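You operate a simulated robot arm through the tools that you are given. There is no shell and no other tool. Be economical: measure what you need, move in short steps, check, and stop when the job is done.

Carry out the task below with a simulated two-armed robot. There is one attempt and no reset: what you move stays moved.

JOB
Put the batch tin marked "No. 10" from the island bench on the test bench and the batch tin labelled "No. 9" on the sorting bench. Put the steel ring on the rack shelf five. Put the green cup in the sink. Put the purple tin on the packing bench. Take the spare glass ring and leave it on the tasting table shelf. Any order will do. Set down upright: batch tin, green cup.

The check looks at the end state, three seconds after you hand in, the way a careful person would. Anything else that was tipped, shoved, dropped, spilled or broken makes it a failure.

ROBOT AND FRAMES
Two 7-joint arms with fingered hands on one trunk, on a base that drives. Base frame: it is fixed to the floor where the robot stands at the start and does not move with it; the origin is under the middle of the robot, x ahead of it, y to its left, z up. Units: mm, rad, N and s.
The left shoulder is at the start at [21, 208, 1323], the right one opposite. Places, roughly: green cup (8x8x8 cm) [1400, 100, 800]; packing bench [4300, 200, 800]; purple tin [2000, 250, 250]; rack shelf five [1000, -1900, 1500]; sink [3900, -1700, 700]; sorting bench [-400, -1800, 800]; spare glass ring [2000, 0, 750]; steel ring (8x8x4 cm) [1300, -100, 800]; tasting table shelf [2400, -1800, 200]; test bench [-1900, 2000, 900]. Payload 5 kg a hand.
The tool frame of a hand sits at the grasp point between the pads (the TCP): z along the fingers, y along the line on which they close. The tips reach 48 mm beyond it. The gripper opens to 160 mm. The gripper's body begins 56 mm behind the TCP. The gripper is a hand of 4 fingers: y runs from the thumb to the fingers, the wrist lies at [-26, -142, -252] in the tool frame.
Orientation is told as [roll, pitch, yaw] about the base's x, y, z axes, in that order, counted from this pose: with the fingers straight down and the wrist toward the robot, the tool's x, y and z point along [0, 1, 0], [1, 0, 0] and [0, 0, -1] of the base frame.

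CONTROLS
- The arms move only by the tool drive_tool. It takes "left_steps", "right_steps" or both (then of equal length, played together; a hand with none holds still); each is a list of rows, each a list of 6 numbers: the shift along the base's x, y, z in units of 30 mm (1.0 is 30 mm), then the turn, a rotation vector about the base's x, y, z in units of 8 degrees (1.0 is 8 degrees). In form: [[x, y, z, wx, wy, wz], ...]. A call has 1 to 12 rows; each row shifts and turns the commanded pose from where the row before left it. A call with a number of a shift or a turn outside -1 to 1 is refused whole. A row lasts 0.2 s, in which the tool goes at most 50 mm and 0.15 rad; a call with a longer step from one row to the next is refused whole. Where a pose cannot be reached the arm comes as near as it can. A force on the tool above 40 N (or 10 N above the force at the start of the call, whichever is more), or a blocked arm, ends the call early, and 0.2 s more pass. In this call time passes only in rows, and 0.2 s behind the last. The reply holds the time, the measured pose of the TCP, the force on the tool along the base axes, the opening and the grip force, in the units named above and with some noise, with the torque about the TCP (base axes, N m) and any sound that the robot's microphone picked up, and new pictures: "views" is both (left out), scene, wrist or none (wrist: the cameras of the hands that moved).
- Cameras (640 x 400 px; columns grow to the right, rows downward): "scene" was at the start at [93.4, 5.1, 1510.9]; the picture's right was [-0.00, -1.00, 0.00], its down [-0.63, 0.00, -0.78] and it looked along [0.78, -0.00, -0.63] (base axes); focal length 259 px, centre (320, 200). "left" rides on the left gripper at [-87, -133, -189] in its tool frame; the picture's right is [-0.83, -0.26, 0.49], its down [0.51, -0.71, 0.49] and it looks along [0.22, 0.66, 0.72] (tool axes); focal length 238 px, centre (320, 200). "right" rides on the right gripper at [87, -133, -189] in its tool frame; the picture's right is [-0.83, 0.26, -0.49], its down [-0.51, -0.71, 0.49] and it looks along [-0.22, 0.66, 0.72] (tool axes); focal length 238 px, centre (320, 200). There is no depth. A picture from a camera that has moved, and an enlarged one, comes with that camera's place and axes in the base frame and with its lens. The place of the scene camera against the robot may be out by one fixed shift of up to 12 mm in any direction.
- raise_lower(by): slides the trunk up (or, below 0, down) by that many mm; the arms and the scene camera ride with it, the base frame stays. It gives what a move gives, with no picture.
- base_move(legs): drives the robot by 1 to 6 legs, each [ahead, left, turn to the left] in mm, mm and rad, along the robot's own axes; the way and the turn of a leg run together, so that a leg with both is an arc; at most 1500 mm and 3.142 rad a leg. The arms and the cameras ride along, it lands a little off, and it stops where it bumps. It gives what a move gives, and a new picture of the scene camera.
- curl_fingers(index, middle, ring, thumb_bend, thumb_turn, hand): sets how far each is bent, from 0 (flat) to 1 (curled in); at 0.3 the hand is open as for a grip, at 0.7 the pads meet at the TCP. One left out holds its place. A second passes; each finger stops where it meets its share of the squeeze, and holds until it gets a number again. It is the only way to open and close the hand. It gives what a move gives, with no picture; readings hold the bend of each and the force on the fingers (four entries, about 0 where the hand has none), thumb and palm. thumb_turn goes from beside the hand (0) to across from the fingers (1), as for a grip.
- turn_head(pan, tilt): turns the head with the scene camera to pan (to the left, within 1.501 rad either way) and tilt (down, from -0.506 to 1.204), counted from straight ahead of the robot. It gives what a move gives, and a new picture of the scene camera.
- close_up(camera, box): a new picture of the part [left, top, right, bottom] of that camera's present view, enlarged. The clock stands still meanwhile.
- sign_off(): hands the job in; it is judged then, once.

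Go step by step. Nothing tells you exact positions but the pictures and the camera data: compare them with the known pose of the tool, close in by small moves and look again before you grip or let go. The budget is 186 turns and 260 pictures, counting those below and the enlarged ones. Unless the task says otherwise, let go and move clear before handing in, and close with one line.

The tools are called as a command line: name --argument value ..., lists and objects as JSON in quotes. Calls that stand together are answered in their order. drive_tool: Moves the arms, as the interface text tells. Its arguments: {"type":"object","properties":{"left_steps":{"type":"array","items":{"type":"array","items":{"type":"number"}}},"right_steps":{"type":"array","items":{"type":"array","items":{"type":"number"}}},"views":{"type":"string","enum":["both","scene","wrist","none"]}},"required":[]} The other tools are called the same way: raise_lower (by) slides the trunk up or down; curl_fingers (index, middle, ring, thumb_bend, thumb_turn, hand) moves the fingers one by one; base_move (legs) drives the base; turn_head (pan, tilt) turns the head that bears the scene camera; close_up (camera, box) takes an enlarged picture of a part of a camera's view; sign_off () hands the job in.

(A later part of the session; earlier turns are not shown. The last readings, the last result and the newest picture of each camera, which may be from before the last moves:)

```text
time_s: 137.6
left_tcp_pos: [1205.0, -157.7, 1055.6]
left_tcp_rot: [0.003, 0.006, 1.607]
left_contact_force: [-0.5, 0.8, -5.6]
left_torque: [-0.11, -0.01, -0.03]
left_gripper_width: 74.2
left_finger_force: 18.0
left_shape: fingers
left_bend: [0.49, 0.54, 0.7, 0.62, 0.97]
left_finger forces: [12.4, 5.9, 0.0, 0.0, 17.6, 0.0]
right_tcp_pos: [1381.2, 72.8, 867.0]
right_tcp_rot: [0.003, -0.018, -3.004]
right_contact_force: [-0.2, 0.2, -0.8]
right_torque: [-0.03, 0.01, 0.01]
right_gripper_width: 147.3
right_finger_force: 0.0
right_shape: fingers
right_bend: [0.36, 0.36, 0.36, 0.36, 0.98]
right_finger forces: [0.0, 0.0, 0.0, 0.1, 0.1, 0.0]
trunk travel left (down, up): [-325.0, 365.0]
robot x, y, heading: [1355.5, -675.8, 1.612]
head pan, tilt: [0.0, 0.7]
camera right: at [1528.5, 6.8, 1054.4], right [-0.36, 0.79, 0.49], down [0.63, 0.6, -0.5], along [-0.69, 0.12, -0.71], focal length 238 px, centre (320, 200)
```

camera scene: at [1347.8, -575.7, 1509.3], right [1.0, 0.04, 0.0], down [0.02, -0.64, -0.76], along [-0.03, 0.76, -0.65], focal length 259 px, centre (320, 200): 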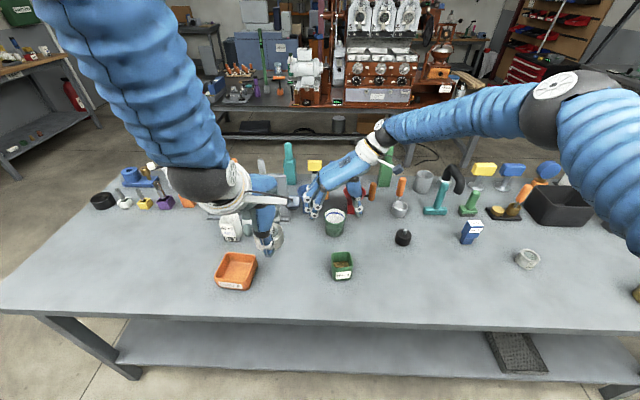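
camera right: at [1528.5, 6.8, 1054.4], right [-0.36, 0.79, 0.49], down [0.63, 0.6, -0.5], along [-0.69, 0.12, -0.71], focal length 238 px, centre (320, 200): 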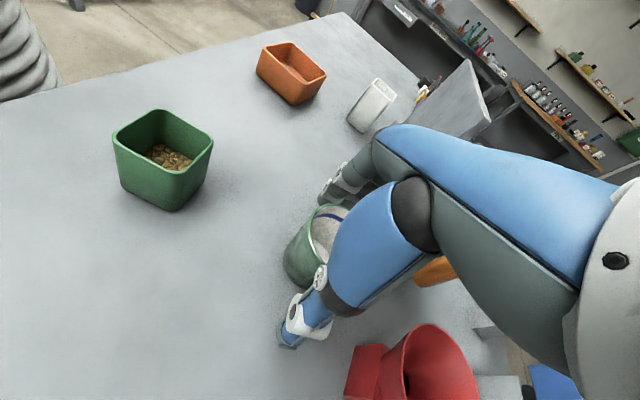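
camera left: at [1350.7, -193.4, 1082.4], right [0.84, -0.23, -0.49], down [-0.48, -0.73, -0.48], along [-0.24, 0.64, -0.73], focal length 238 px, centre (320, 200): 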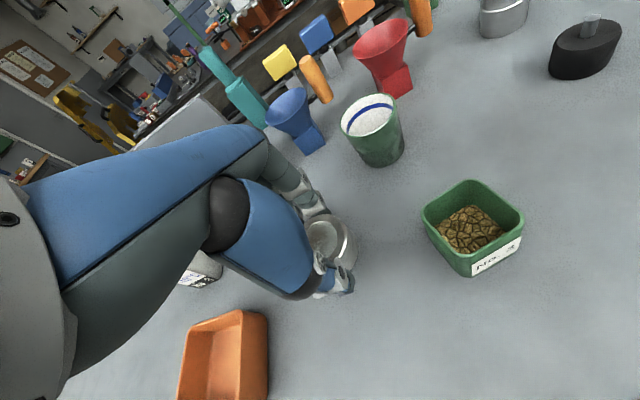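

curl_fingers --hand "right" --index 0.7 --middle 0.7 --ring 0.7 --thumb_bend 0.7

drive_tool --right_steps '[[0, 0, 0.5, 0, 0, 0], [0, 0, 0.8, 0, 0, 0]]' --views "both"

close_up --camera "right" --box '[220, 140, 420, 360]'

```text
time_s: 138.6
left_tcp_pos: [1206.0, -158.9, 1057.6]
left_tcp_rot: [0.002, 0.006, 1.606]
left_contact_force: [-0.4, 0.1, -5.5]
left_torque: [-0.05, -0.03, 0.04]
left_gripper_width: 73.7
left_finger_force: 17.7
left_shape: fingers
left_bend: [0.49, 0.54, 0.7, 0.62, 0.97]
left_finger forces: [12.4, 5.8, 0.0, 0.0, 17.7, 0.0]
right_tcp_pos: [1382.5, 73.5, 867.9]
right_tcp_rot: [0.001, -0.018, -3.004]
right_contact_force: [1.2, -0.8, 3.6]
right_torque: [0.15, 0.09, -0.01]
right_gripper_width: 66.2
right_finger_force: 19.9
right_shape: fingers
right_bend: [0.56, 0.58, 0.7, 0.61, 0.96]
right_finger forces: [8.6, 9.8, 0.1, 0.0, 21.9, 0.0]
trunk travel left (down, up): [-325.0, 365.0]
robot x, y, heading: [1352.6, -676.9, 1.609]
head pan, tilt: [0.0, 0.7]
```

```text
time_s: 139.2
left_tcp_pos: [1205.9, -158.6, 1057.2]
left_tcp_rot: [0.002, 0.005, 1.606]
left_contact_force: [-0.7, -1.0, -5.4]
left_torque: [-0.02, 0.01, -0.02]
left_gripper_width: 73.9
left_finger_force: 18.0
left_shape: fingers
left_bend: [0.49, 0.54, 0.7, 0.62, 0.97]
left_finger forces: [12.3, 5.9, 0.0, 0.0, 17.8, 0.1]
right_tcp_pos: [1380.6, 73.5, 907.3]
right_tcp_rot: [0.003, -0.014, -3.004]
right_contact_force: [0.4, -0.5, -2.9]
right_torque: [0.09, 0.0, -0.03]
right_gripper_width: 66.3
right_finger_force: 19.4
right_shape: fingers
right_bend: [0.56, 0.58, 0.7, 0.61, 0.96]
right_finger forces: [9.2, 9.4, 0.0, 0.0, 20.5, 0.1]
trunk travel left (down, up): [-325.0, 365.0]
robot x, y, heading: [1353.2, -678.6, 1.605]
head pan, tilt: [0.0, 0.7]
camera scene: at [1347.6, -576.9, 1509.5], right [1.0, 0.04, 0.0], down [0.02, -0.64, -0.76], along [-0.03, 0.76, -0.64], focal length 259 px, centre (320, 200)
camera right: at [1527.7, 7.2, 1095.2], right [-0.36, 0.79, 0.49], down [0.63, 0.6, -0.5], along [-0.69, 0.12, -0.71], focal length 238 px, centre (320, 200)
```

scene: 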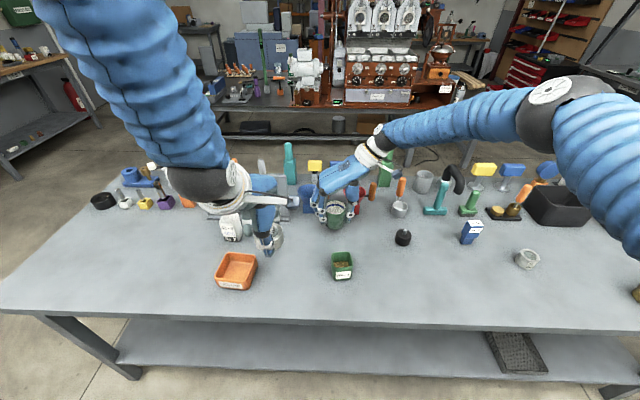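
right: 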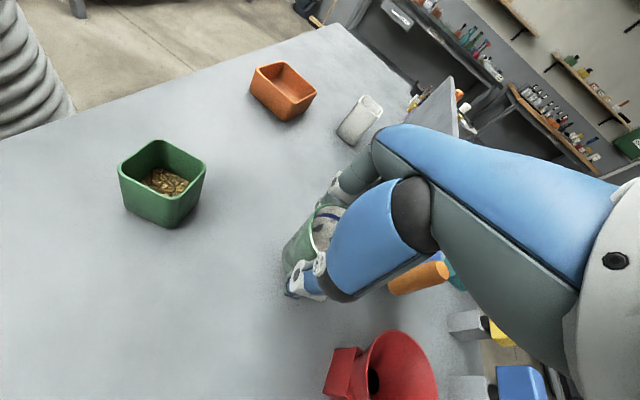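

```text
1.82 times, centred on (320, 250) of right
camera zoom: at [1527.7, 7.2, 1095.2], right [-0.36, 0.79, 0.49], down [0.63, 0.6, -0.5], along [-0.69, 0.12, -0.71], focal length 433 px, centre (320, 109)
```

zoom: 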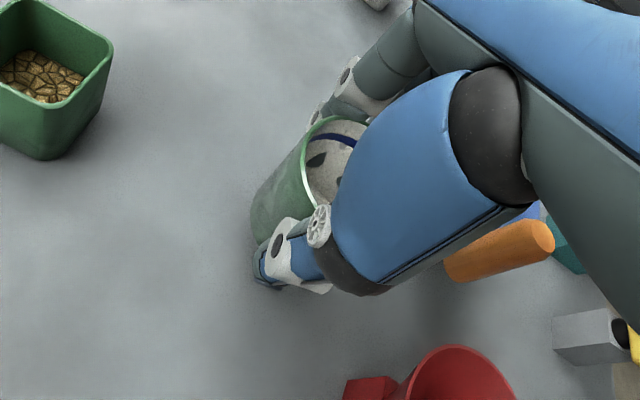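

The cup is in the hand and upright. I'll lift it, then draw back while turning the hand to its neutral heading.

drive_tool --right_steps '[[0, 0, 0.9, 0, 0, 0], [0, 0, 0.9, 0, 0, 0], [0, 0, 0.9, 0, 0, 0], [0, 0, 0.9, 0, 0, 0], [0, 0, 0.9, 0, 0, 0], [0.6, -0.7, 0.2, 0, 0, -1], [0.6, -0.7, 0, 0, 0, -1], [0.6, -0.7, 0, 0, 0, -1], [0.6, -0.7, 0, 0, 0, -1], [0.6, -0.7, 0, 0, 0, -1], [0.6, -0.7, 0, 0, 0, -1]]' --views "none"

drive_tool --right_steps '[[0.3, -0.7, 0, 0, 0, -1], [0.3, -0.7, 0, 0, 0, -1], [0.3, -0.7, 0, 0, 0, -1], [0.3, -0.2, 0, 0, 0, -1], [0, 0, 0, 0, 0, -1], [0, 0, 0, 0, 0, -1]]' --views "both"

```text
time_s: 141.6
left_tcp_pos: [1205.5, -160.5, 1057.0]
left_tcp_rot: [0.001, 0.006, 1.606]
left_contact_force: [-1.2, -1.1, -5.0]
left_torque: [0.0, 0.04, 0.05]
left_gripper_width: 74.2
left_finger_force: 18.6
left_shape: fingers
left_bend: [0.49, 0.54, 0.7, 0.62, 0.97]
left_finger forces: [12.3, 6.0, 0.0, 0.0, 17.8, 0.0]
right_tcp_pos: [1490.2, -52.8, 1050.8]
right_tcp_rot: [0.001, -0.018, 2.44]
right_contact_force: [0.1, -0.1, -1.8]
right_torque: [0.06, -0.01, -0.01]
right_gripper_width: 66.0
right_finger_force: 19.6
right_shape: fingers
right_bend: [0.56, 0.58, 0.7, 0.61, 0.96]
right_finger forces: [9.1, 9.5, 0.0, 0.0, 20.4, 0.0]
trunk travel left (down, up): [-325.0, 365.0]
robot x, y, heading: [1354.6, -673.7, 1.602]
head pan, tilt: [0.0, 0.7]
```

```text
time_s: 143.0
left_tcp_pos: [1205.2, -159.3, 1057.5]
left_tcp_rot: [-0.001, 0.005, 1.606]
left_contact_force: [-0.7, -0.1, -5.7]
left_torque: [0.0, -0.04, -0.01]
left_gripper_width: 74.0
left_finger_force: 17.9
left_shape: fingers
left_bend: [0.49, 0.54, 0.7, 0.62, 0.97]
left_finger forces: [12.3, 5.9, 0.0, 0.1, 17.7, 0.0]
right_tcp_pos: [1525.2, -119.7, 1050.2]
right_tcp_rot: [0.001, -0.016, 1.601]
right_contact_force: [-1.2, 0.0, -2.3]
right_torque: [0.03, -0.04, -0.04]
right_gripper_width: 65.9
right_finger_force: 20.1
right_shape: fingers
right_bend: [0.56, 0.58, 0.7, 0.61, 0.96]
right_finger forces: [9.3, 9.7, 0.0, 0.0, 20.5, 0.1]
trunk travel left (down, up): [-325.0, 365.0]
robot x, y, heading: [1353.1, -676.1, 1.604]
head pan, tilt: [0.0, 0.7]
camera scene: at [1346.4, -577.0, 1509.4], right [1.0, 0.04, 0.0], down [0.02, -0.64, -0.76], along [-0.03, 0.76, -0.64], focal length 259 px, centre (320, 200)
camera right: at [1443.0, -259.0, 1237.0], right [0.83, 0.27, 0.49], down [0.53, -0.69, -0.5], along [0.2, 0.67, -0.71], focal length 238 px, centre (320, 200)
```

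scene: 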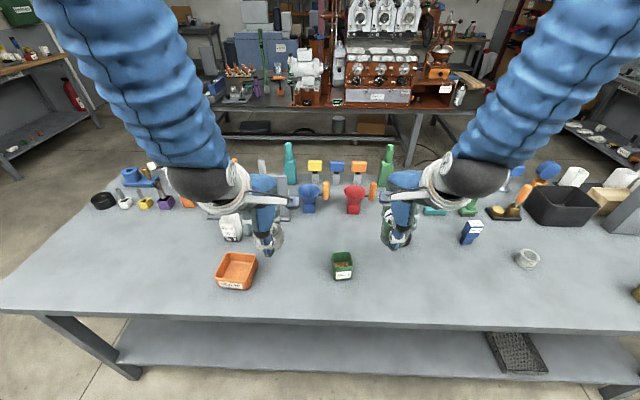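
right: 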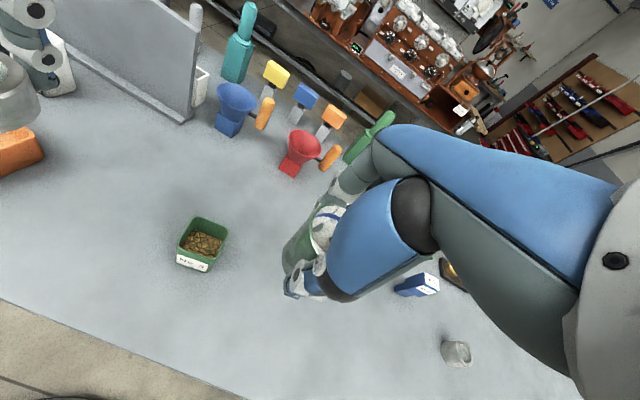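

Both items are in hand. I'll check that the funnels haven't shifted, then turn to the rack.

close_up --camera "scene" --box '[200, 190, 400, 300]'

base_move --legs '[[-120, 0, 0], [0, 0, -1.57], [0, 0, -1.58]]'

```text
3.20 times, centred on (300, 245) of scene
camera zoom: at [1346.4, -577.0, 1509.4], right [1.0, 0.04, 0.0], down [0.02, -0.64, -0.76], along [-0.03, 0.76, -0.64], focal length 829 px, centre (384, 56)
```

zoom: 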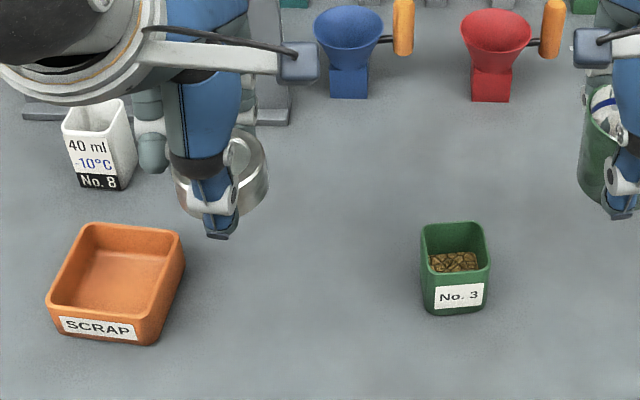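

```text
time_s: 151.8
left_tcp_pos: [1511.0, -1313.9, 1058.2]
left_tcp_rot: [0.002, 0.004, -1.525]
left_contact_force: [1.1, -0.7, -5.3]
left_torque: [0.06, -0.01, 0.02]
left_gripper_width: 73.1
left_finger_force: 17.0
left_shape: fingers
left_bend: [0.5, 0.54, 0.7, 0.62, 0.97]
left_finger forces: [11.4, 5.3, 0.0, 0.0, 15.9, 0.0]
right_tcp_pos: [1190.7, -1355.5, 1048.3]
right_tcp_rot: [0.001, -0.017, -1.528]
right_contact_force: [0.6, 1.3, -1.7]
right_torque: [0.01, 0.01, 0.0]
right_gripper_width: 65.2
right_finger_force: 18.8
right_shape: fingers
right_bend: [0.56, 0.58, 0.7, 0.61, 0.96]
right_finger forces: [9.3, 8.8, 0.1, 0.0, 19.2, 0.0]
trunk travel left (down, up): [-325.0, 365.0]
robot x, y, heading: [1360.1, -796.3, -1.529]
head pan, tilt: [0.0, 0.7]
camera scene: at [1359.3, -886.9, 1509.4], right [-1.0, -0.04, 0.0], down [-0.03, 0.64, -0.76], along [0.03, -0.76, -0.64], focal length 259 px, centre (320, 200)
```

scene: 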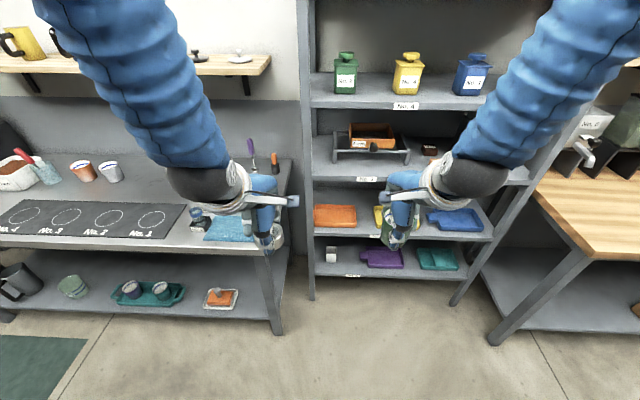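

The funnel is unmoved. The rack is right-ahead; I'll look up to count its shelves and read the labels.

turn_head --pan -0.3 --tilt 0.2

close_up --camera "scene" --box '[180, 60, 460, 330]'

```text
time_s: 152.7
left_tcp_pos: [1511.4, -1315.5, 1057.8]
left_tcp_rot: [0.001, 0.007, -1.527]
left_contact_force: [0.0, 0.0, -5.0]
left_torque: [0.06, 0.04, 0.03]
left_gripper_width: 73.1
left_finger_force: 16.3
left_shape: fingers
left_bend: [0.5, 0.54, 0.7, 0.62, 0.97]
left_finger forces: [11.5, 5.6, 0.1, 0.0, 16.2, 0.0]
right_tcp_pos: [1190.9, -1356.4, 1048.2]
right_tcp_rot: [0.002, -0.016, -1.529]
right_contact_force: [-0.2, 0.0, -2.4]
right_torque: [0.03, -0.01, 0.0]
right_gripper_width: 65.1
right_finger_force: 18.5
right_shape: fingers
right_bend: [0.56, 0.58, 0.7, 0.61, 0.96]
right_finger forces: [9.2, 9.0, 0.0, 0.0, 19.2, 0.1]
trunk travel left (down, up): [-325.0, 365.0]
robot x, y, heading: [1359.2, -795.9, -1.527]
head pan, tilt: [-0.3, 0.201]
camera scene: at [1332.2, -892.2, 1554.7], right [-0.97, 0.25, 0.0], down [0.05, 0.19, -0.98], along [-0.25, -0.95, -0.2], focal length 259 px, centre (320, 200)
```

scene: 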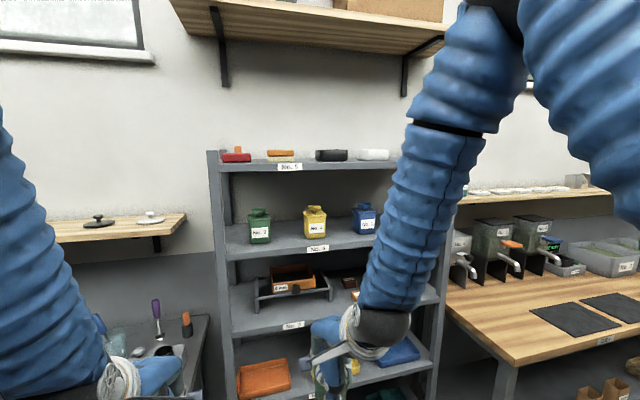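

```text
1.48 times, centred on (320, 195) of scene
camera zoom: at [1332.2, -892.2, 1554.7], right [-0.97, 0.25, 0.0], down [0.05, 0.19, -0.98], along [-0.25, -0.95, -0.2], focal length 384 px, centre (320, 207)
```

zoom: 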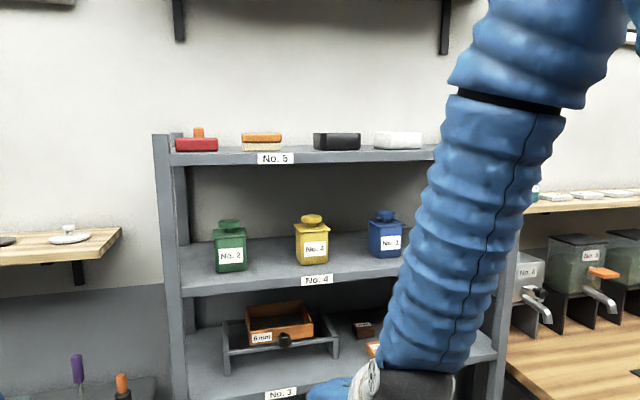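

Shelf No. 5 is the top board at about z = 1500, carrying four small lids. I'll raise the trunk to see its surface.

raise_lower --by 350

turn_head --pan -0.3 --tilt 0.55

```text
time_s: 156.2
left_tcp_pos: [1511.6, -1313.7, 1406.1]
left_tcp_rot: [0.001, 0.005, -1.527]
left_contact_force: [-0.6, -0.1, -5.6]
left_torque: [0.07, 0.0, 0.03]
left_gripper_width: 72.9
left_finger_force: 16.4
left_shape: fingers
left_bend: [0.5, 0.54, 0.7, 0.62, 0.97]
left_finger forces: [11.6, 5.5, 0.0, 0.1, 16.1, 0.1]
right_tcp_pos: [1190.9, -1356.3, 1399.4]
right_tcp_rot: [0.002, -0.017, -1.528]
right_contact_force: [0.0, 0.6, -2.1]
right_torque: [0.01, 0.04, -0.02]
right_gripper_width: 65.1
right_finger_force: 18.5
right_shape: fingers
right_bend: [0.56, 0.58, 0.7, 0.61, 0.96]
right_finger forces: [9.2, 9.1, 0.0, 0.1, 19.2, 0.0]
trunk travel left (down, up): [-675.0, 15.0]
robot x, y, heading: [1355.5, -797.5, -1.53]
head pan, tilt: [-0.3, 0.201]
```

```text
time_s: 157.0
left_tcp_pos: [1511.5, -1314.5, 1407.1]
left_tcp_rot: [0.001, 0.008, -1.528]
left_contact_force: [-0.3, -0.2, -4.5]
left_torque: [0.06, -0.02, 0.02]
left_gripper_width: 73.1
left_finger_force: 16.8
left_shape: fingers
left_bend: [0.5, 0.54, 0.7, 0.62, 0.97]
left_finger forces: [11.4, 5.4, 0.0, 0.0, 16.1, 0.0]
right_tcp_pos: [1191.6, -1356.9, 1400.7]
right_tcp_rot: [0.002, -0.015, -1.529]
right_contact_force: [1.1, 0.0, -2.1]
right_torque: [-0.01, -0.03, 0.01]
right_gripper_width: 65.1
right_finger_force: 18.9
right_shape: fingers
right_bend: [0.56, 0.58, 0.7, 0.61, 0.96]
right_finger forces: [9.2, 9.0, 0.0, 0.0, 19.2, 0.0]
trunk travel left (down, up): [-675.0, 15.0]
robot x, y, heading: [1359.9, -796.7, -1.526]
head pan, tilt: [-0.3, 0.55]
camera scene: at [1333.0, -889.1, 1872.6], right [-0.97, 0.25, 0.0], down [0.13, 0.51, -0.85], along [-0.22, -0.82, -0.52], focal length 259 px, centre (320, 200)
```

scene: 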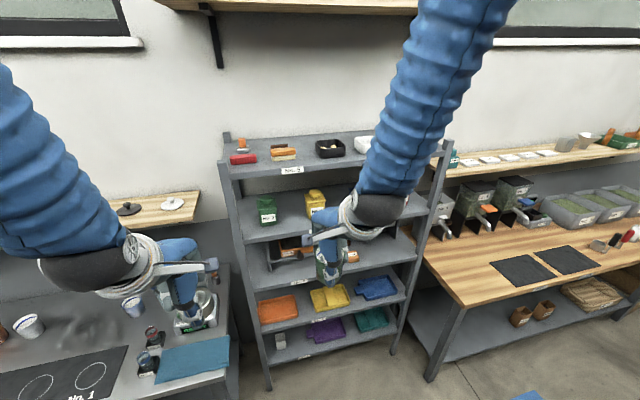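

close_up --camera "scene" --box '[210, 110, 460, 200]'

```text
2.56 times, centred on (335, 155) of scene
camera zoom: at [1333.0, -889.1, 1872.6], right [-0.97, 0.25, 0.0], down [0.13, 0.51, -0.85], along [-0.22, -0.82, -0.52], focal length 663 px, centre (282, 315)
```

zoom: 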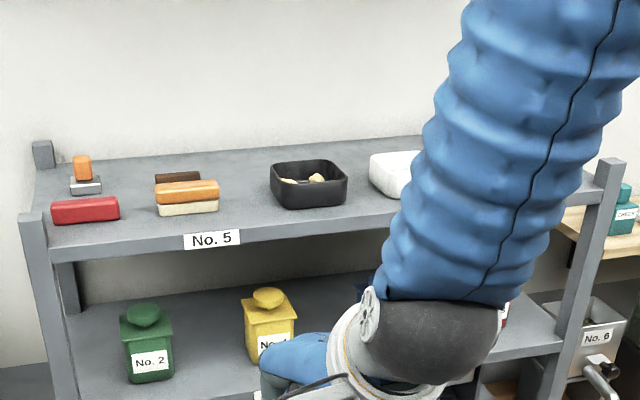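

The items leave little room on the left part; I'll check the right end of shelf five using the right wrist camera and a moved head.

base_move --legs '[[0, -480, -0.045]]'

turn_head --pan 0.0 --tilt 0.55

```text
time_s: 159.8
left_tcp_pos: [1017.3, -1331.2, 1406.0]
left_tcp_rot: [0.002, 0.007, -1.566]
left_contact_force: [0.9, -0.4, -4.3]
left_torque: [0.04, 0.02, -0.04]
left_gripper_width: 73.3
left_finger_force: 15.9
left_shape: fingers
left_bend: [0.5, 0.54, 0.7, 0.62, 0.97]
left_finger forces: [11.5, 5.5, 0.0, 0.0, 16.1, 0.0]
right_tcp_pos: [696.0, -1361.3, 1399.0]
right_tcp_rot: [-0.001, -0.015, -1.568]
right_contact_force: [0.9, -0.2, -2.0]
right_torque: [0.01, 0.06, -0.04]
right_gripper_width: 65.3
right_finger_force: 18.4
right_shape: fingers
right_bend: [0.56, 0.58, 0.7, 0.61, 0.96]
right_finger forces: [9.2, 8.9, 0.1, 0.0, 19.2, 0.0]
trunk travel left (down, up): [-675.0, 15.0]
robot x, y, heading: [887.5, -809.1, -1.565]
head pan, tilt: [-0.3, 0.55]
camera scene: at [856.5, -899.7, 1872.6], right [-0.96, 0.29, 0.0], down [0.15, 0.5, -0.85], along [-0.25, -0.82, -0.52], focal length 259 px, centre (320, 200)
```

scene: 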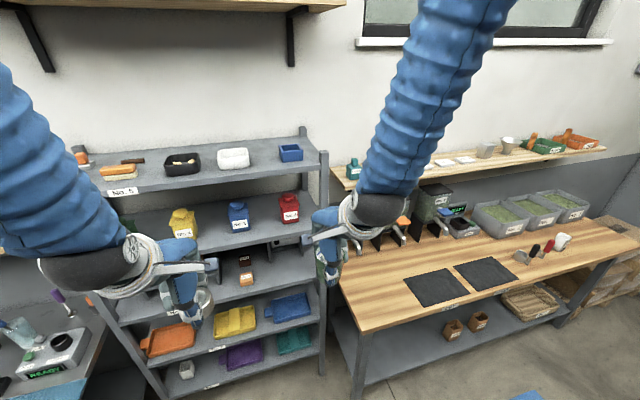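

```text
time_s: 160.6
left_tcp_pos: [1016.3, -1331.8, 1407.4]
left_tcp_rot: [0.002, 0.006, -1.566]
left_contact_force: [-0.1, 0.7, -5.8]
left_torque: [0.05, -0.03, 0.04]
left_gripper_width: 73.2
left_finger_force: 16.4
left_shape: fingers
left_bend: [0.5, 0.54, 0.7, 0.62, 0.97]
left_finger forces: [11.5, 5.4, 0.1, 0.0, 16.1, 0.1]
right_tcp_pos: [695.1, -1361.0, 1399.2]
right_tcp_rot: [0.003, -0.016, -1.568]
right_contact_force: [0.4, -0.2, -2.2]
right_torque: [0.01, -0.08, 0.03]
right_gripper_width: 65.1
right_finger_force: 18.6
right_shape: fingers
right_bend: [0.56, 0.58, 0.7, 0.61, 0.96]
right_finger forces: [9.2, 9.0, 0.0, 0.0, 19.2, 0.0]
trunk travel left (down, up): [-675.0, 15.0]
robot x, y, heading: [884.8, -809.2, -1.568]
head pan, tilt: [0.0, 0.55]
camera scene: at [880.3, -903.6, 1872.5], right [-1.0, 0.0, 0.0], down [0.0, 0.52, -0.85], along [0.0, -0.85, -0.52], focal length 259 px, centre (320, 200)
```

scene: 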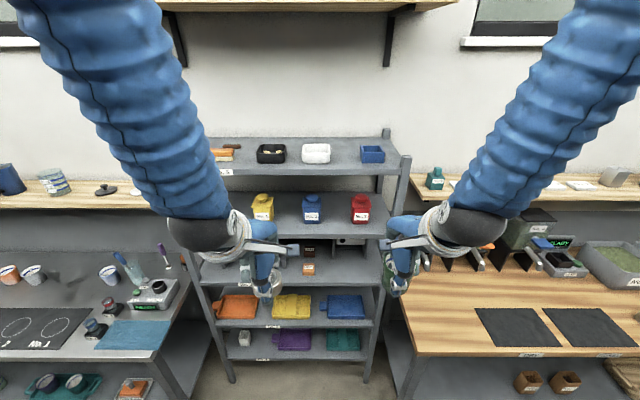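

close_up --camera "scene" --box '[200, 120, 420, 200]'

```text
2.91 times, centred on (310, 160) of scene
camera zoom: at [880.3, -903.6, 1872.5], right [-1.0, 0.0, 0.0], down [0.0, 0.52, -0.85], along [0.0, -0.85, -0.52], focal length 754 px, centre (349, 316)
```

zoom: 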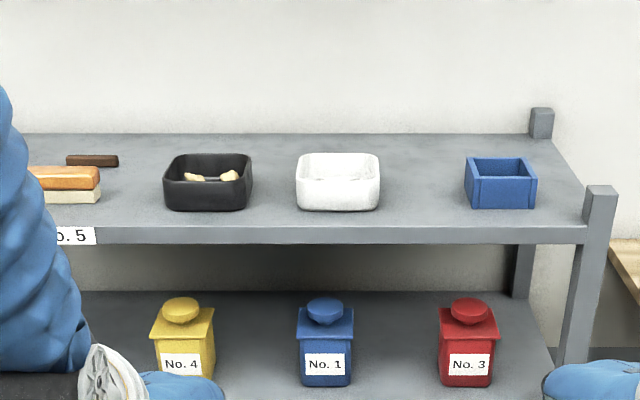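

Shelf five's items are only about 40 mm tall in the front half; the back half (y about -1870 to -2030) is empty. I'll set the ring in the free area behind the gap between the white tray and blue box, at about x = 788, y = -1925. First I raise and extend the left hand.

drive_tool --left_steps '[[0, -0.7, 0.85, 0, 0, 0], [0, -0.7, 0.85, 0, 0, 0], [0, -0.7, 0.85, 0, 0, 0], [0, -0.7, 0.85, 0, 0, 0], [0, -0.7, 0.85, 0, 0, 0], [0, -0.7, 0.85, 0, 0, 0], [0, -0.7, 0.85, 0, 0, 0], [0, -0.7, 0.85, 0, 0, 0], [0, -0.7, 0.85, 0, 0, 0], [0, -0.7, 0.85, 0, 0, 0]]' --views "scene"

base_move --legs '[[0, -215, 0], [250, 0, 0]]'

```text
time_s: 162.8
left_tcp_pos: [1017.8, -1542.0, 1660.4]
left_tcp_rot: [0.001, 0.009, -1.566]
left_contact_force: [-0.1, 0.3, -7.0]
left_torque: [0.04, -0.02, 0.0]
left_gripper_width: 73.4
left_finger_force: 17.4
left_shape: fingers
left_bend: [0.5, 0.54, 0.7, 0.62, 0.97]
left_finger forces: [11.9, 5.8, 0.0, 0.1, 16.6, 0.0]
right_tcp_pos: [694.9, -1361.2, 1397.7]
right_tcp_rot: [0.001, -0.016, -1.568]
right_contact_force: [0.3, -1.1, -2.2]
right_torque: [0.0, -0.01, -0.01]
right_gripper_width: 65.2
right_finger_force: 18.3
right_shape: fingers
right_bend: [0.56, 0.58, 0.7, 0.61, 0.96]
right_finger forces: [9.3, 9.0, 0.0, 0.1, 19.2, 0.1]
trunk travel left (down, up): [-675.0, 15.0]
robot x, y, heading: [884.6, -809.2, -1.566]
head pan, tilt: [0.0, 0.55]
camera scene: at [881.6, -904.9, 1872.5], right [-1.0, 0.0, 0.0], down [0.0, 0.52, -0.85], along [0.0, -0.85, -0.52], focal length 259 px, centre (320, 200)
```

scene: 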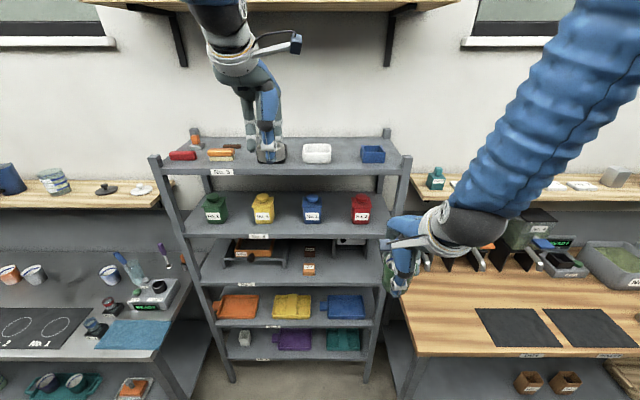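

```text
time_s: 165.9
left_tcp_pos: [802.2, -1790.9, 1661.6]
left_tcp_rot: [0.001, 0.005, -1.562]
left_contact_force: [-0.4, -0.2, -5.0]
left_torque: [-0.01, -0.11, 0.04]
left_gripper_width: 73.0
left_finger_force: 16.8
left_shape: fingers
left_bend: [0.5, 0.54, 0.7, 0.62, 0.97]
left_finger forces: [11.8, 5.7, 0.0, 0.0, 16.5, 0.1]
right_tcp_pos: [479.4, -1611.3, 1399.5]
right_tcp_rot: [0.001, -0.019, -1.564]
right_contact_force: [-0.3, 0.0, -2.0]
right_torque: [-0.02, 0.01, -0.01]
right_gripper_width: 65.4
right_finger_force: 18.6
right_shape: fingers
right_bend: [0.56, 0.58, 0.7, 0.61, 0.96]
right_finger forces: [9.2, 9.0, 0.0, 0.0, 19.3, 0.0]
trunk travel left (down, up): [-675.0, 15.0]
robot x, y, heading: [666.0, -1055.4, -1.565]
head pan, tilt: [0.0, 0.55]
camera scene: at [664.2, -1152.8, 1872.7], right [-1.0, -0.01, 0.0], down [0.0, 0.52, -0.85], along [0.01, -0.85, -0.52], focal length 259 px, centre (320, 200)
```

scene: 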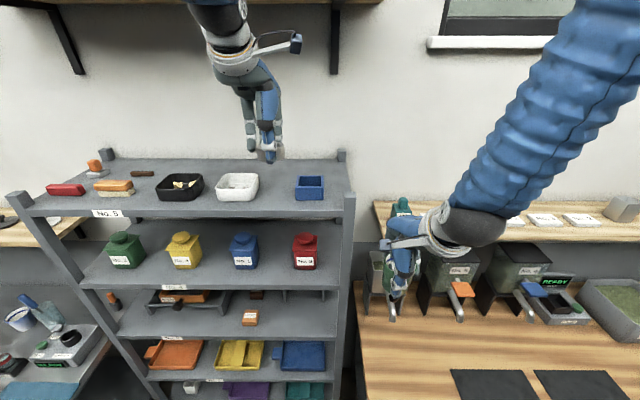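

The hand hovers over the shelf. I'll check both camera views of the gap before moving in.

close_up --camera "scene" --box '[180, 130, 360, 220]'

close_up --camera "left" --box '[0, 0, 640, 400]'

```text
3.56 times, centred on (270, 175) of scene
camera zoom: at [664.2, -1152.8, 1872.7], right [-1.0, -0.01, 0.0], down [0.0, 0.52, -0.85], along [0.01, -0.85, -0.52], focal length 921 px, centre (498, 289)
```

zoom: 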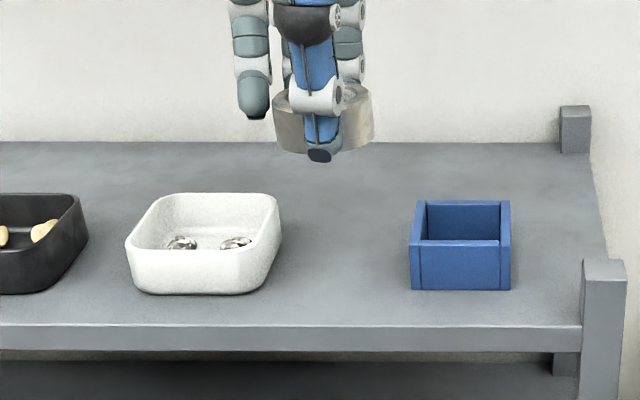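

```text
1.00 times, centred on (320, 200) of left
camera zoom: at [714.2, -1659.7, 1852.3], right [-0.84, 0.25, -0.49], down [0.5, 0.72, -0.49], along [0.23, -0.65, -0.73], focal length 238 px, centre (320, 200)
```

zoom: 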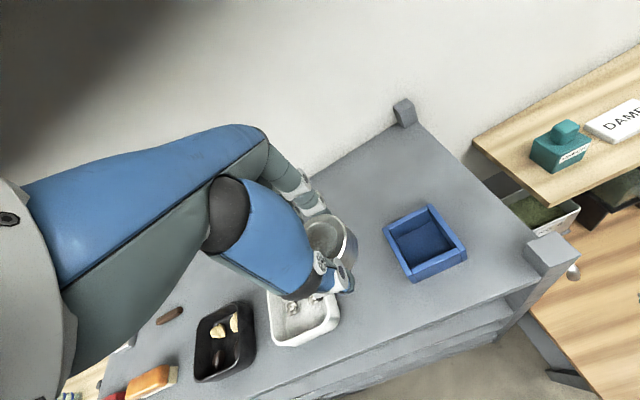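

The back half of the shelf is clearly empty; the gap spans x = 739–839. I'll lower slightly (to stay under the wall shelf), move in through the gap line and look.

drive_tool --left_steps '[[-0.4, 0, -0.7, 0, 0, 0], [0, 0, -0.73, 0, 0, 0], [0, -0.9, 0, 0, 0, 0], [0, -0.9, 0, 0, 0, 0], [0, -0.9, 0, 0, 0, 0], [0, -0.8, 0, 0, 0, 0]]' --views "wrist"

close_up --camera "scene" --box '[180, 100, 360, 220]'

```text
time_s: 167.3
left_tcp_pos: [790.5, -1900.7, 1617.8]
left_tcp_rot: [0.003, 0.01, -1.563]
left_contact_force: [-0.1, -0.6, -6.1]
left_torque: [0.16, -0.02, 0.02]
left_gripper_width: 73.1
left_finger_force: 16.6
left_shape: fingers
left_bend: [0.5, 0.54, 0.7, 0.62, 0.97]
left_finger forces: [11.8, 5.8, 0.1, 0.1, 16.3, 0.0]
right_tcp_pos: [480.6, -1615.1, 1398.2]
right_tcp_rot: [0.002, -0.014, -1.566]
right_contact_force: [0.6, -1.3, -2.8]
right_torque: [0.07, 0.02, -0.01]
right_gripper_width: 65.2
right_finger_force: 18.6
right_shape: fingers
right_bend: [0.56, 0.58, 0.7, 0.61, 0.96]
right_finger forces: [9.3, 9.1, 0.0, 0.1, 19.3, 0.0]
trunk travel left (down, up): [-675.0, 15.0]
robot x, y, heading: [663.3, -1063.8, -1.564]
head pan, tilt: [0.0, 0.55]
camera left: at [701.6, -1770.8, 1807.5], right [-0.84, 0.26, -0.49], down [0.5, 0.72, -0.48], along [0.23, -0.65, -0.73], focal length 238 px, centre (320, 200)
```

left: 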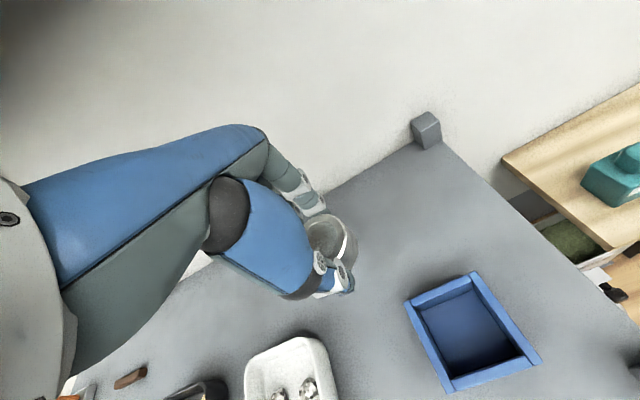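

```text
3.33 times, centred on (270, 160) of scene
camera zoom: at [665.1, -1158.2, 1872.3], right [-1.0, -0.01, 0.0], down [0.0, 0.52, -0.85], along [0.01, -0.85, -0.52], focal length 864 px, centre (487, 333)
```

zoom: 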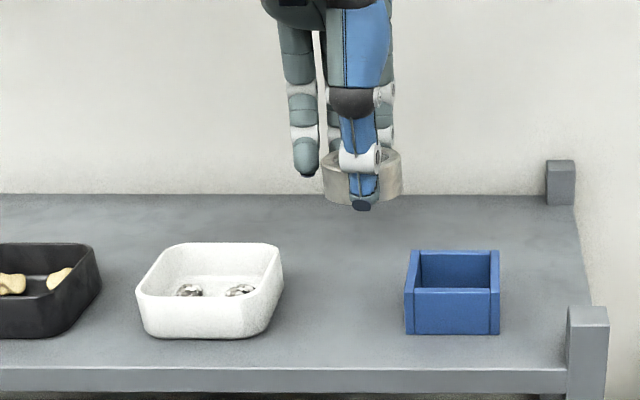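

The ring hovers over clear shelf. I'll lower it gently to contact.

drive_tool --left_steps '[[0, 0, -0.5, 0, 0, 0], [0, 0, -0.5, 0, 0, 0], [0, 0, -0.2, 0, 0, 0]]' --views "none"

drive_tool --left_steps '[[0, 0, -0.15, 0, 0, 0], [0, 0, -0.15, 0, 0, 0]]' --views "none"

```text
time_s: 168.1
left_tcp_pos: [789.7, -1898.1, 1583.4]
left_tcp_rot: [0.004, 0.006, -1.561]
left_contact_force: [-0.1, -0.1, -5.1]
left_torque: [0.07, -0.03, 0.0]
left_gripper_width: 73.1
left_finger_force: 17.0
left_shape: fingers
left_bend: [0.5, 0.54, 0.7, 0.62, 0.97]
left_finger forces: [11.8, 5.8, 0.0, 0.0, 16.6, 0.0]
right_tcp_pos: [480.1, -1612.1, 1399.5]
right_tcp_rot: [0.002, -0.017, -1.566]
right_contact_force: [-0.2, 0.6, -1.6]
right_torque: [0.0, 0.0, -0.04]
right_gripper_width: 65.0
right_finger_force: 19.1
right_shape: fingers
right_bend: [0.56, 0.58, 0.7, 0.61, 0.96]
right_finger forces: [9.3, 9.1, 0.0, 0.0, 19.3, 0.0]
trunk travel left (down, up): [-675.0, 15.0]
robot x, y, heading: [665.1, -1063.8, -1.559]
head pan, tilt: [0.0, 0.55]
```

```text
time_s: 168.7
left_tcp_pos: [790.4, -1897.8, 1572.9]
left_tcp_rot: [0.002, 0.006, -1.561]
left_contact_force: [0.0, 0.6, -6.0]
left_torque: [0.04, 0.01, 0.0]
left_gripper_width: 73.1
left_finger_force: 17.3
left_shape: fingers
left_bend: [0.5, 0.54, 0.7, 0.62, 0.97]
left_finger forces: [11.7, 5.9, 0.0, 0.1, 16.5, 0.0]
right_tcp_pos: [481.6, -1613.2, 1397.7]
right_tcp_rot: [0.002, -0.015, -1.565]
right_contact_force: [-0.4, -0.4, -2.7]
right_torque: [0.03, 0.0, 0.01]
right_gripper_width: 65.4
right_finger_force: 19.2
right_shape: fingers
right_bend: [0.56, 0.58, 0.7, 0.61, 0.96]
right_finger forces: [9.3, 9.1, 0.0, 0.0, 19.3, 0.0]
trunk travel left (down, up): [-675.0, 15.0]
robot x, y, heading: [666.6, -1058.2, -1.566]
head pan, tilt: [0.0, 0.55]
```

drive_tool --left_steps '[[0, 0, -0.15, 0, 0, 0], [0, 0, -0.15, 0, 0, 0]]' --views "none"

drive_tool --left_steps '[[0, 0, -0.15, 0, 0, 0], [0, 0, -0.15, 0, 0, 0]]' --views "none"

close_up --camera "scene" --box '[180, 100, 360, 220]'

```text
time_s: 169.3
left_tcp_pos: [791.2, -1898.6, 1563.3]
left_tcp_rot: [0.002, 0.007, -1.563]
left_contact_force: [0.6, -0.9, -4.9]
left_torque: [0.09, 0.02, 0.01]
left_gripper_width: 73.2
left_finger_force: 16.6
left_shape: fingers
left_bend: [0.5, 0.54, 0.7, 0.62, 0.97]
left_finger forces: [11.7, 5.8, 0.0, 0.0, 16.3, 0.0]
right_tcp_pos: [480.7, -1613.9, 1399.5]
right_tcp_rot: [0.002, -0.015, -1.564]
right_contact_force: [0.0, -0.5, -1.6]
right_torque: [0.04, 0.0, 0.0]
right_gripper_width: 65.2
right_finger_force: 19.1
right_shape: fingers
right_bend: [0.56, 0.58, 0.7, 0.61, 0.96]
right_finger forces: [9.3, 9.1, 0.0, 0.1, 19.3, 0.0]
trunk travel left (down, up): [-675.0, 15.0]
robot x, y, heading: [666.8, -1057.8, -1.563]
head pan, tilt: [0.0, 0.55]
```

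```text
time_s: 169.9
left_tcp_pos: [790.8, -1897.8, 1558.3]
left_tcp_rot: [0.002, 0.006, -1.563]
left_contact_force: [0.5, -0.5, -2.5]
left_torque: [-0.14, -0.05, -0.03]
left_gripper_width: 73.0
left_finger_force: 18.0
left_shape: fingers
left_bend: [0.5, 0.54, 0.7, 0.62, 0.97]
left_finger forces: [11.8, 6.8, 0.0, 0.0, 16.5, 0.0]
right_tcp_pos: [479.6, -1611.2, 1399.5]
right_tcp_rot: [0.001, -0.016, -1.566]
right_contact_force: [-0.1, -0.5, -1.8]
right_torque: [0.01, 0.01, 0.02]
right_gripper_width: 65.1
right_finger_force: 19.1
right_shape: fingers
right_bend: [0.56, 0.58, 0.7, 0.61, 0.96]
right_finger forces: [9.3, 9.1, 0.1, 0.0, 19.4, 0.0]
trunk travel left (down, up): [-675.0, 15.0]
robot x, y, heading: [669.1, -1056.6, -1.561]
head pan, tilt: [0.0, 0.55]
```

```text
3.33 times, centred on (270, 160) of scene
camera zoom: at [664.7, -1154.6, 1872.6], right [-1.0, -0.01, 0.0], down [0.0, 0.52, -0.85], along [0.01, -0.85, -0.52], focal length 864 px, centre (487, 333)
```

zoom: 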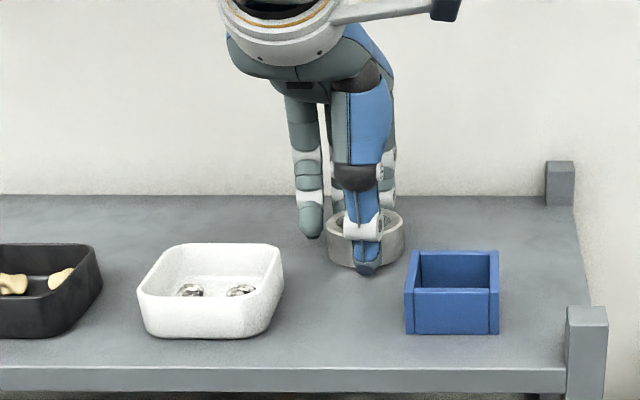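

Contact is beginning. I'll go 2 mm further and open the fingers modestly, then lift straight up.

drive_tool --left_steps '[[0, 0, -0.08, 0, 0, 0]]' --views "none"

curl_fingers --hand "left" --index 0.38 --middle 0.4 --thumb_bend 0.45

drive_tool --left_steps '[[0, 0, 0.6, 0, 0, 0], [0, 0, 0.7, 0, 0, 0], [0, 0.9, 0.2, 0, 0, 0], [0, 0.9, 0, 0, 0, 0], [0, 0.9, 0.4, 0, 0, 0], [0, 0.9, 0.4, 0, 0, 0], [0, 0.9, 0.4, 0, 0, 0], [0, 0.9, 0.4, 0, 0, 0]]' --views "scene"

close_up --camera "scene" --box '[180, 100, 360, 220]'

```text
time_s: 170.3
left_tcp_pos: [790.9, -1897.3, 1557.4]
left_tcp_rot: [0.002, 0.003, -1.562]
left_contact_force: [0.8, -0.4, 6.8]
left_torque: [-0.6, -0.17, -0.02]
left_gripper_width: 73.3
left_finger_force: 20.2
left_shape: fingers
left_bend: [0.5, 0.54, 0.7, 0.62, 0.97]
left_finger forces: [12.2, 11.3, 0.0, 0.0, 17.0, 0.0]
right_tcp_pos: [480.5, -1610.8, 1398.1]
right_tcp_rot: [0.002, -0.017, -1.566]
right_contact_force: [0.5, 0.2, -2.2]
right_torque: [0.01, 0.0, -0.01]
right_gripper_width: 65.2
right_finger_force: 18.3
right_shape: fingers
right_bend: [0.56, 0.58, 0.7, 0.61, 0.96]
right_finger forces: [9.2, 9.1, 0.0, 0.0, 19.3, 0.0]
trunk travel left (down, up): [-675.0, 15.0]
robot x, y, heading: [666.6, -1060.8, -1.559]
head pan, tilt: [0.0, 0.55]
```

```text
time_s: 171.3
left_tcp_pos: [791.3, -1896.8, 1555.4]
left_tcp_rot: [0.002, 0.005, -1.561]
left_contact_force: [1.3, 2.3, 5.9]
left_torque: [-0.36, -0.13, 0.08]
left_gripper_width: 124.7
left_finger_force: 2.8
left_shape: fingers
left_bend: [0.38, 0.4, 0.7, 0.45, 0.97]
left_finger forces: [0.0, 5.7, 0.0, 0.1, 0.1, 0.0]
right_tcp_pos: [479.8, -1610.4, 1398.8]
right_tcp_rot: [0.001, -0.018, -1.567]
right_contact_force: [-0.3, -0.5, -2.3]
right_torque: [0.0, 0.0, 0.0]
right_gripper_width: 65.1
right_finger_force: 18.6
right_shape: fingers
right_bend: [0.56, 0.58, 0.7, 0.61, 0.96]
right_finger forces: [9.4, 9.1, 0.0, 0.0, 19.4, 0.0]
trunk travel left (down, up): [-675.0, 15.0]
robot x, y, heading: [668.1, -1060.0, -1.57]
head pan, tilt: [0.0, 0.55]
```

```text
time_s: 173.1
left_tcp_pos: [791.1, -1732.6, 1648.2]
left_tcp_rot: [0.003, 0.005, -1.562]
left_contact_force: [-0.5, 1.0, -0.6]
left_torque: [-0.14, -0.03, 0.07]
left_gripper_width: 125.1
left_finger_force: 0.2
left_shape: fingers
left_bend: [0.38, 0.4, 0.7, 0.45, 0.97]
left_finger forces: [0.1, 0.0, 0.0, 0.1, 0.0, 0.0]
right_tcp_pos: [479.9, -1610.5, 1400.2]
right_tcp_rot: [0.001, -0.018, -1.567]
right_contact_force: [0.3, 1.1, -1.2]
right_torque: [-0.05, 0.01, -0.01]
right_gripper_width: 65.0
right_finger_force: 19.0
right_shape: fingers
right_bend: [0.56, 0.58, 0.7, 0.61, 0.96]
right_finger forces: [9.3, 9.2, 0.0, 0.0, 19.3, 0.0]
trunk travel left (down, up): [-675.0, 15.0]
robot x, y, heading: [666.4, -1055.0, -1.561]
head pan, tilt: [0.0, 0.55]
camera scene: at [664.9, -1151.9, 1872.7], right [-1.0, -0.01, 0.0], down [0.0, 0.52, -0.85], along [0.01, -0.85, -0.52], focal length 259 px, centre (320, 200)
```

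scene: 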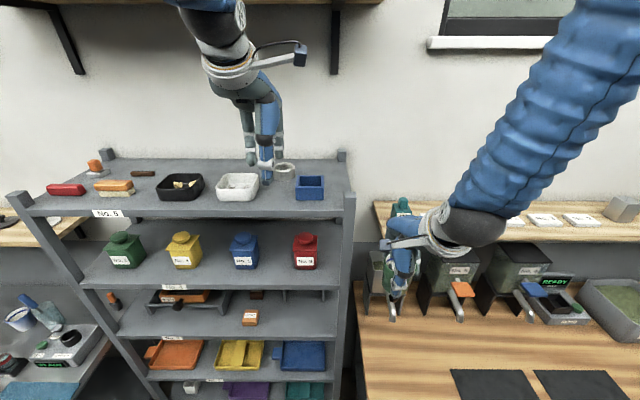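

```text
3.33 times, centred on (270, 160) of scene
camera zoom: at [664.9, -1151.9, 1872.7], right [-1.0, -0.01, 0.0], down [0.0, 0.52, -0.85], along [0.01, -0.85, -0.52], focal length 864 px, centre (487, 333)
```

zoom: 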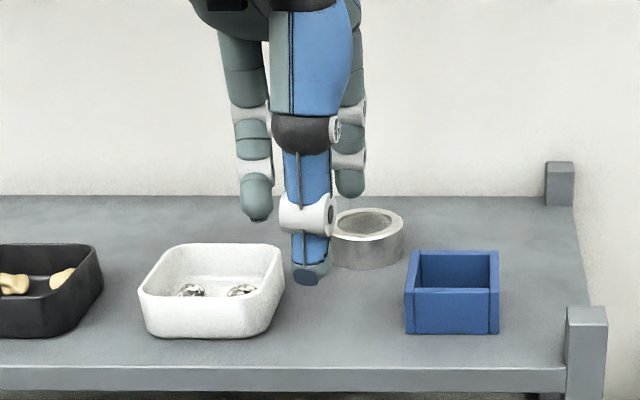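

The steel ring lies flat on shelf five and nothing else moved. I'll back off, lower the trunk, and head for the glass ring.

base_move --legs '[[-260, 0, 0]]'

raise_lower --by -350

drive_tool --left_steps '[[0, 0.3, -0.9, 0, 0, 0], [0, 0.3, -0.9, 0, 0, 0], [0, 0.3, -0.9, 0, 0, 0], [0, 0.3, -0.9, 0, 0, 0], [0, 0.3, -0.9, 0, 0, 0], [0, 0.3, -0.9, 0, 0, 0], [0, 0.3, -0.9, 0, 0, 0]]' --views "none"

base_move --legs '[[0, 0, 1.57], [750, 0, 0], [750, 0, 0], [0, 0, 1.57]]'

```text
time_s: 175.0
left_tcp_pos: [789.7, -1477.7, 1644.9]
left_tcp_rot: [0.003, 0.008, -1.564]
left_contact_force: [0.2, -0.4, -0.1]
left_torque: [0.07, 0.01, 0.0]
left_gripper_width: 125.1
left_finger_force: 0.0
left_shape: fingers
left_bend: [0.38, 0.4, 0.7, 0.45, 0.97]
left_finger forces: [0.0, 0.1, 0.0, 0.0, 0.0, 0.0]
right_tcp_pos: [477.4, -1353.1, 1398.2]
right_tcp_rot: [0.002, -0.015, -1.564]
right_contact_force: [-0.8, -0.8, -2.2]
right_torque: [0.04, 0.01, 0.03]
right_gripper_width: 65.2
right_finger_force: 19.1
right_shape: fingers
right_bend: [0.56, 0.58, 0.7, 0.61, 0.96]
right_finger forces: [9.4, 9.2, 0.0, 0.0, 19.4, 0.1]
trunk travel left (down, up): [-675.0, 15.0]
robot x, y, heading: [664.2, -798.2, -1.568]
head pan, tilt: [0.0, 0.55]
camera scene: at [662.8, -896.5, 1872.4], right [-1.0, -0.01, 0.0], down [0.0, 0.52, -0.85], along [0.01, -0.85, -0.52], focal length 259 px, centre (320, 200)
```

scene: 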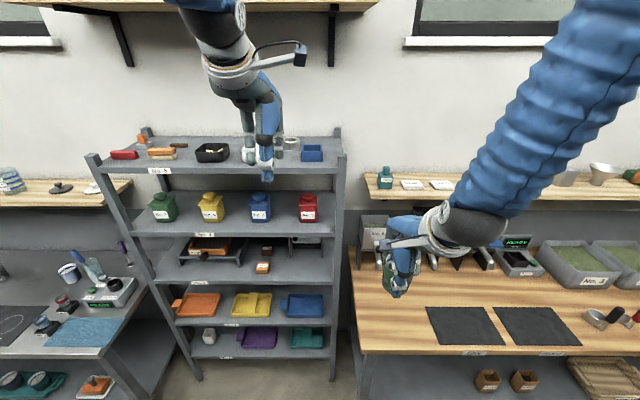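

```text
time_s: 178.4
left_tcp_pos: [789.7, -1475.2, 1298.0]
left_tcp_rot: [0.001, 0.006, -1.563]
left_contact_force: [0.0, 0.8, -0.4]
left_torque: [-0.02, 0.02, 0.02]
left_gripper_width: 125.2
left_finger_force: 0.0
left_shape: fingers
left_bend: [0.38, 0.4, 0.7, 0.45, 0.97]
left_finger forces: [0.1, 0.1, 0.0, 0.0, 0.0, 0.0]
right_tcp_pos: [477.8, -1352.6, 1050.1]
right_tcp_rot: [0.001, -0.018, -1.566]
right_contact_force: [-0.3, -0.2, -3.3]
right_torque: [0.02, -0.01, 0.03]
right_gripper_width: 65.4
right_finger_force: 18.7
right_shape: fingers
right_bend: [0.56, 0.58, 0.7, 0.61, 0.96]
right_finger forces: [9.3, 9.3, 0.0, 0.1, 19.3, 0.0]
trunk travel left (down, up): [-325.0, 365.0]
robot x, y, heading: [666.3, -800.2, -1.567]
head pan, tilt: [0.0, 0.55]
```

```text
time_s: 180.0
left_tcp_pos: [790.5, -1414.2, 1107.8]
left_tcp_rot: [0.003, 0.006, -1.564]
left_contact_force: [-0.3, -0.6, 0.4]
left_torque: [0.06, -0.04, 0.0]
left_gripper_width: 124.9
left_finger_force: 0.1
left_shape: fingers
left_bend: [0.38, 0.4, 0.7, 0.45, 0.97]
left_finger forces: [0.1, 0.0, 0.0, 0.0, 0.0, 0.0]
right_tcp_pos: [477.8, -1353.3, 1048.8]
right_tcp_rot: [0.003, -0.017, -1.566]
right_contact_force: [0.5, 0.2, -1.3]
right_torque: [0.05, 0.0, -0.03]
right_gripper_width: 65.0
right_finger_force: 18.7
right_shape: fingers
right_bend: [0.56, 0.58, 0.7, 0.61, 0.96]
right_finger forces: [9.3, 9.2, 0.1, 0.1, 19.3, 0.0]
trunk travel left (down, up): [-325.0, 365.0]
robot x, y, heading: [663.0, -803.2, -1.563]
head pan, tilt: [0.0, 0.55]
```

```text
time_s: 195.4
left_tcp_pos: [1994.0, -143.7, 1107.8]
left_tcp_rot: [0.002, 0.006, 1.633]
left_contact_force: [-0.9, 0.2, 0.1]
left_torque: [-0.05, -0.02, -0.02]
left_gripper_width: 125.0
left_finger_force: 0.2
left_shape: fingers
left_bend: [0.38, 0.4, 0.7, 0.45, 0.97]
left_finger forces: [0.1, 0.1, 0.0, 0.0, 0.0, 0.1]
right_tcp_pos: [2310.1, -186.7, 1048.8]
right_tcp_rot: [0.002, -0.015, 1.63]
right_contact_force: [-0.1, -0.7, -2.6]
right_torque: [0.0, 0.0, -0.02]
right_gripper_width: 63.9
right_finger_force: 18.3
right_shape: fingers
right_bend: [0.56, 0.58, 0.7, 0.61, 0.96]
right_finger forces: [9.2, 8.6, 0.1, 0.0, 18.1, 0.1]
trunk travel left (down, up): [-325.0, 365.0]
robot x, y, heading: [2153.9, -748.5, 1.632]
head pan, tilt: [0.0, 0.55]
camera scene: at [2143.3, -643.6, 1522.6], right [1.0, 0.06, 0.0], down [0.03, -0.52, -0.85], along [-0.05, 0.85, -0.52], focal length 259 px, centre (320, 200)
```

scene: 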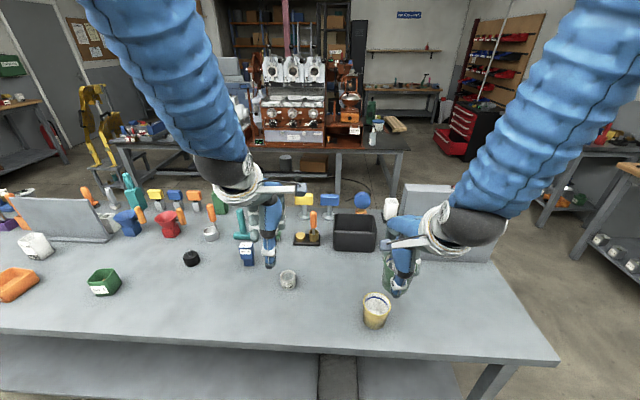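

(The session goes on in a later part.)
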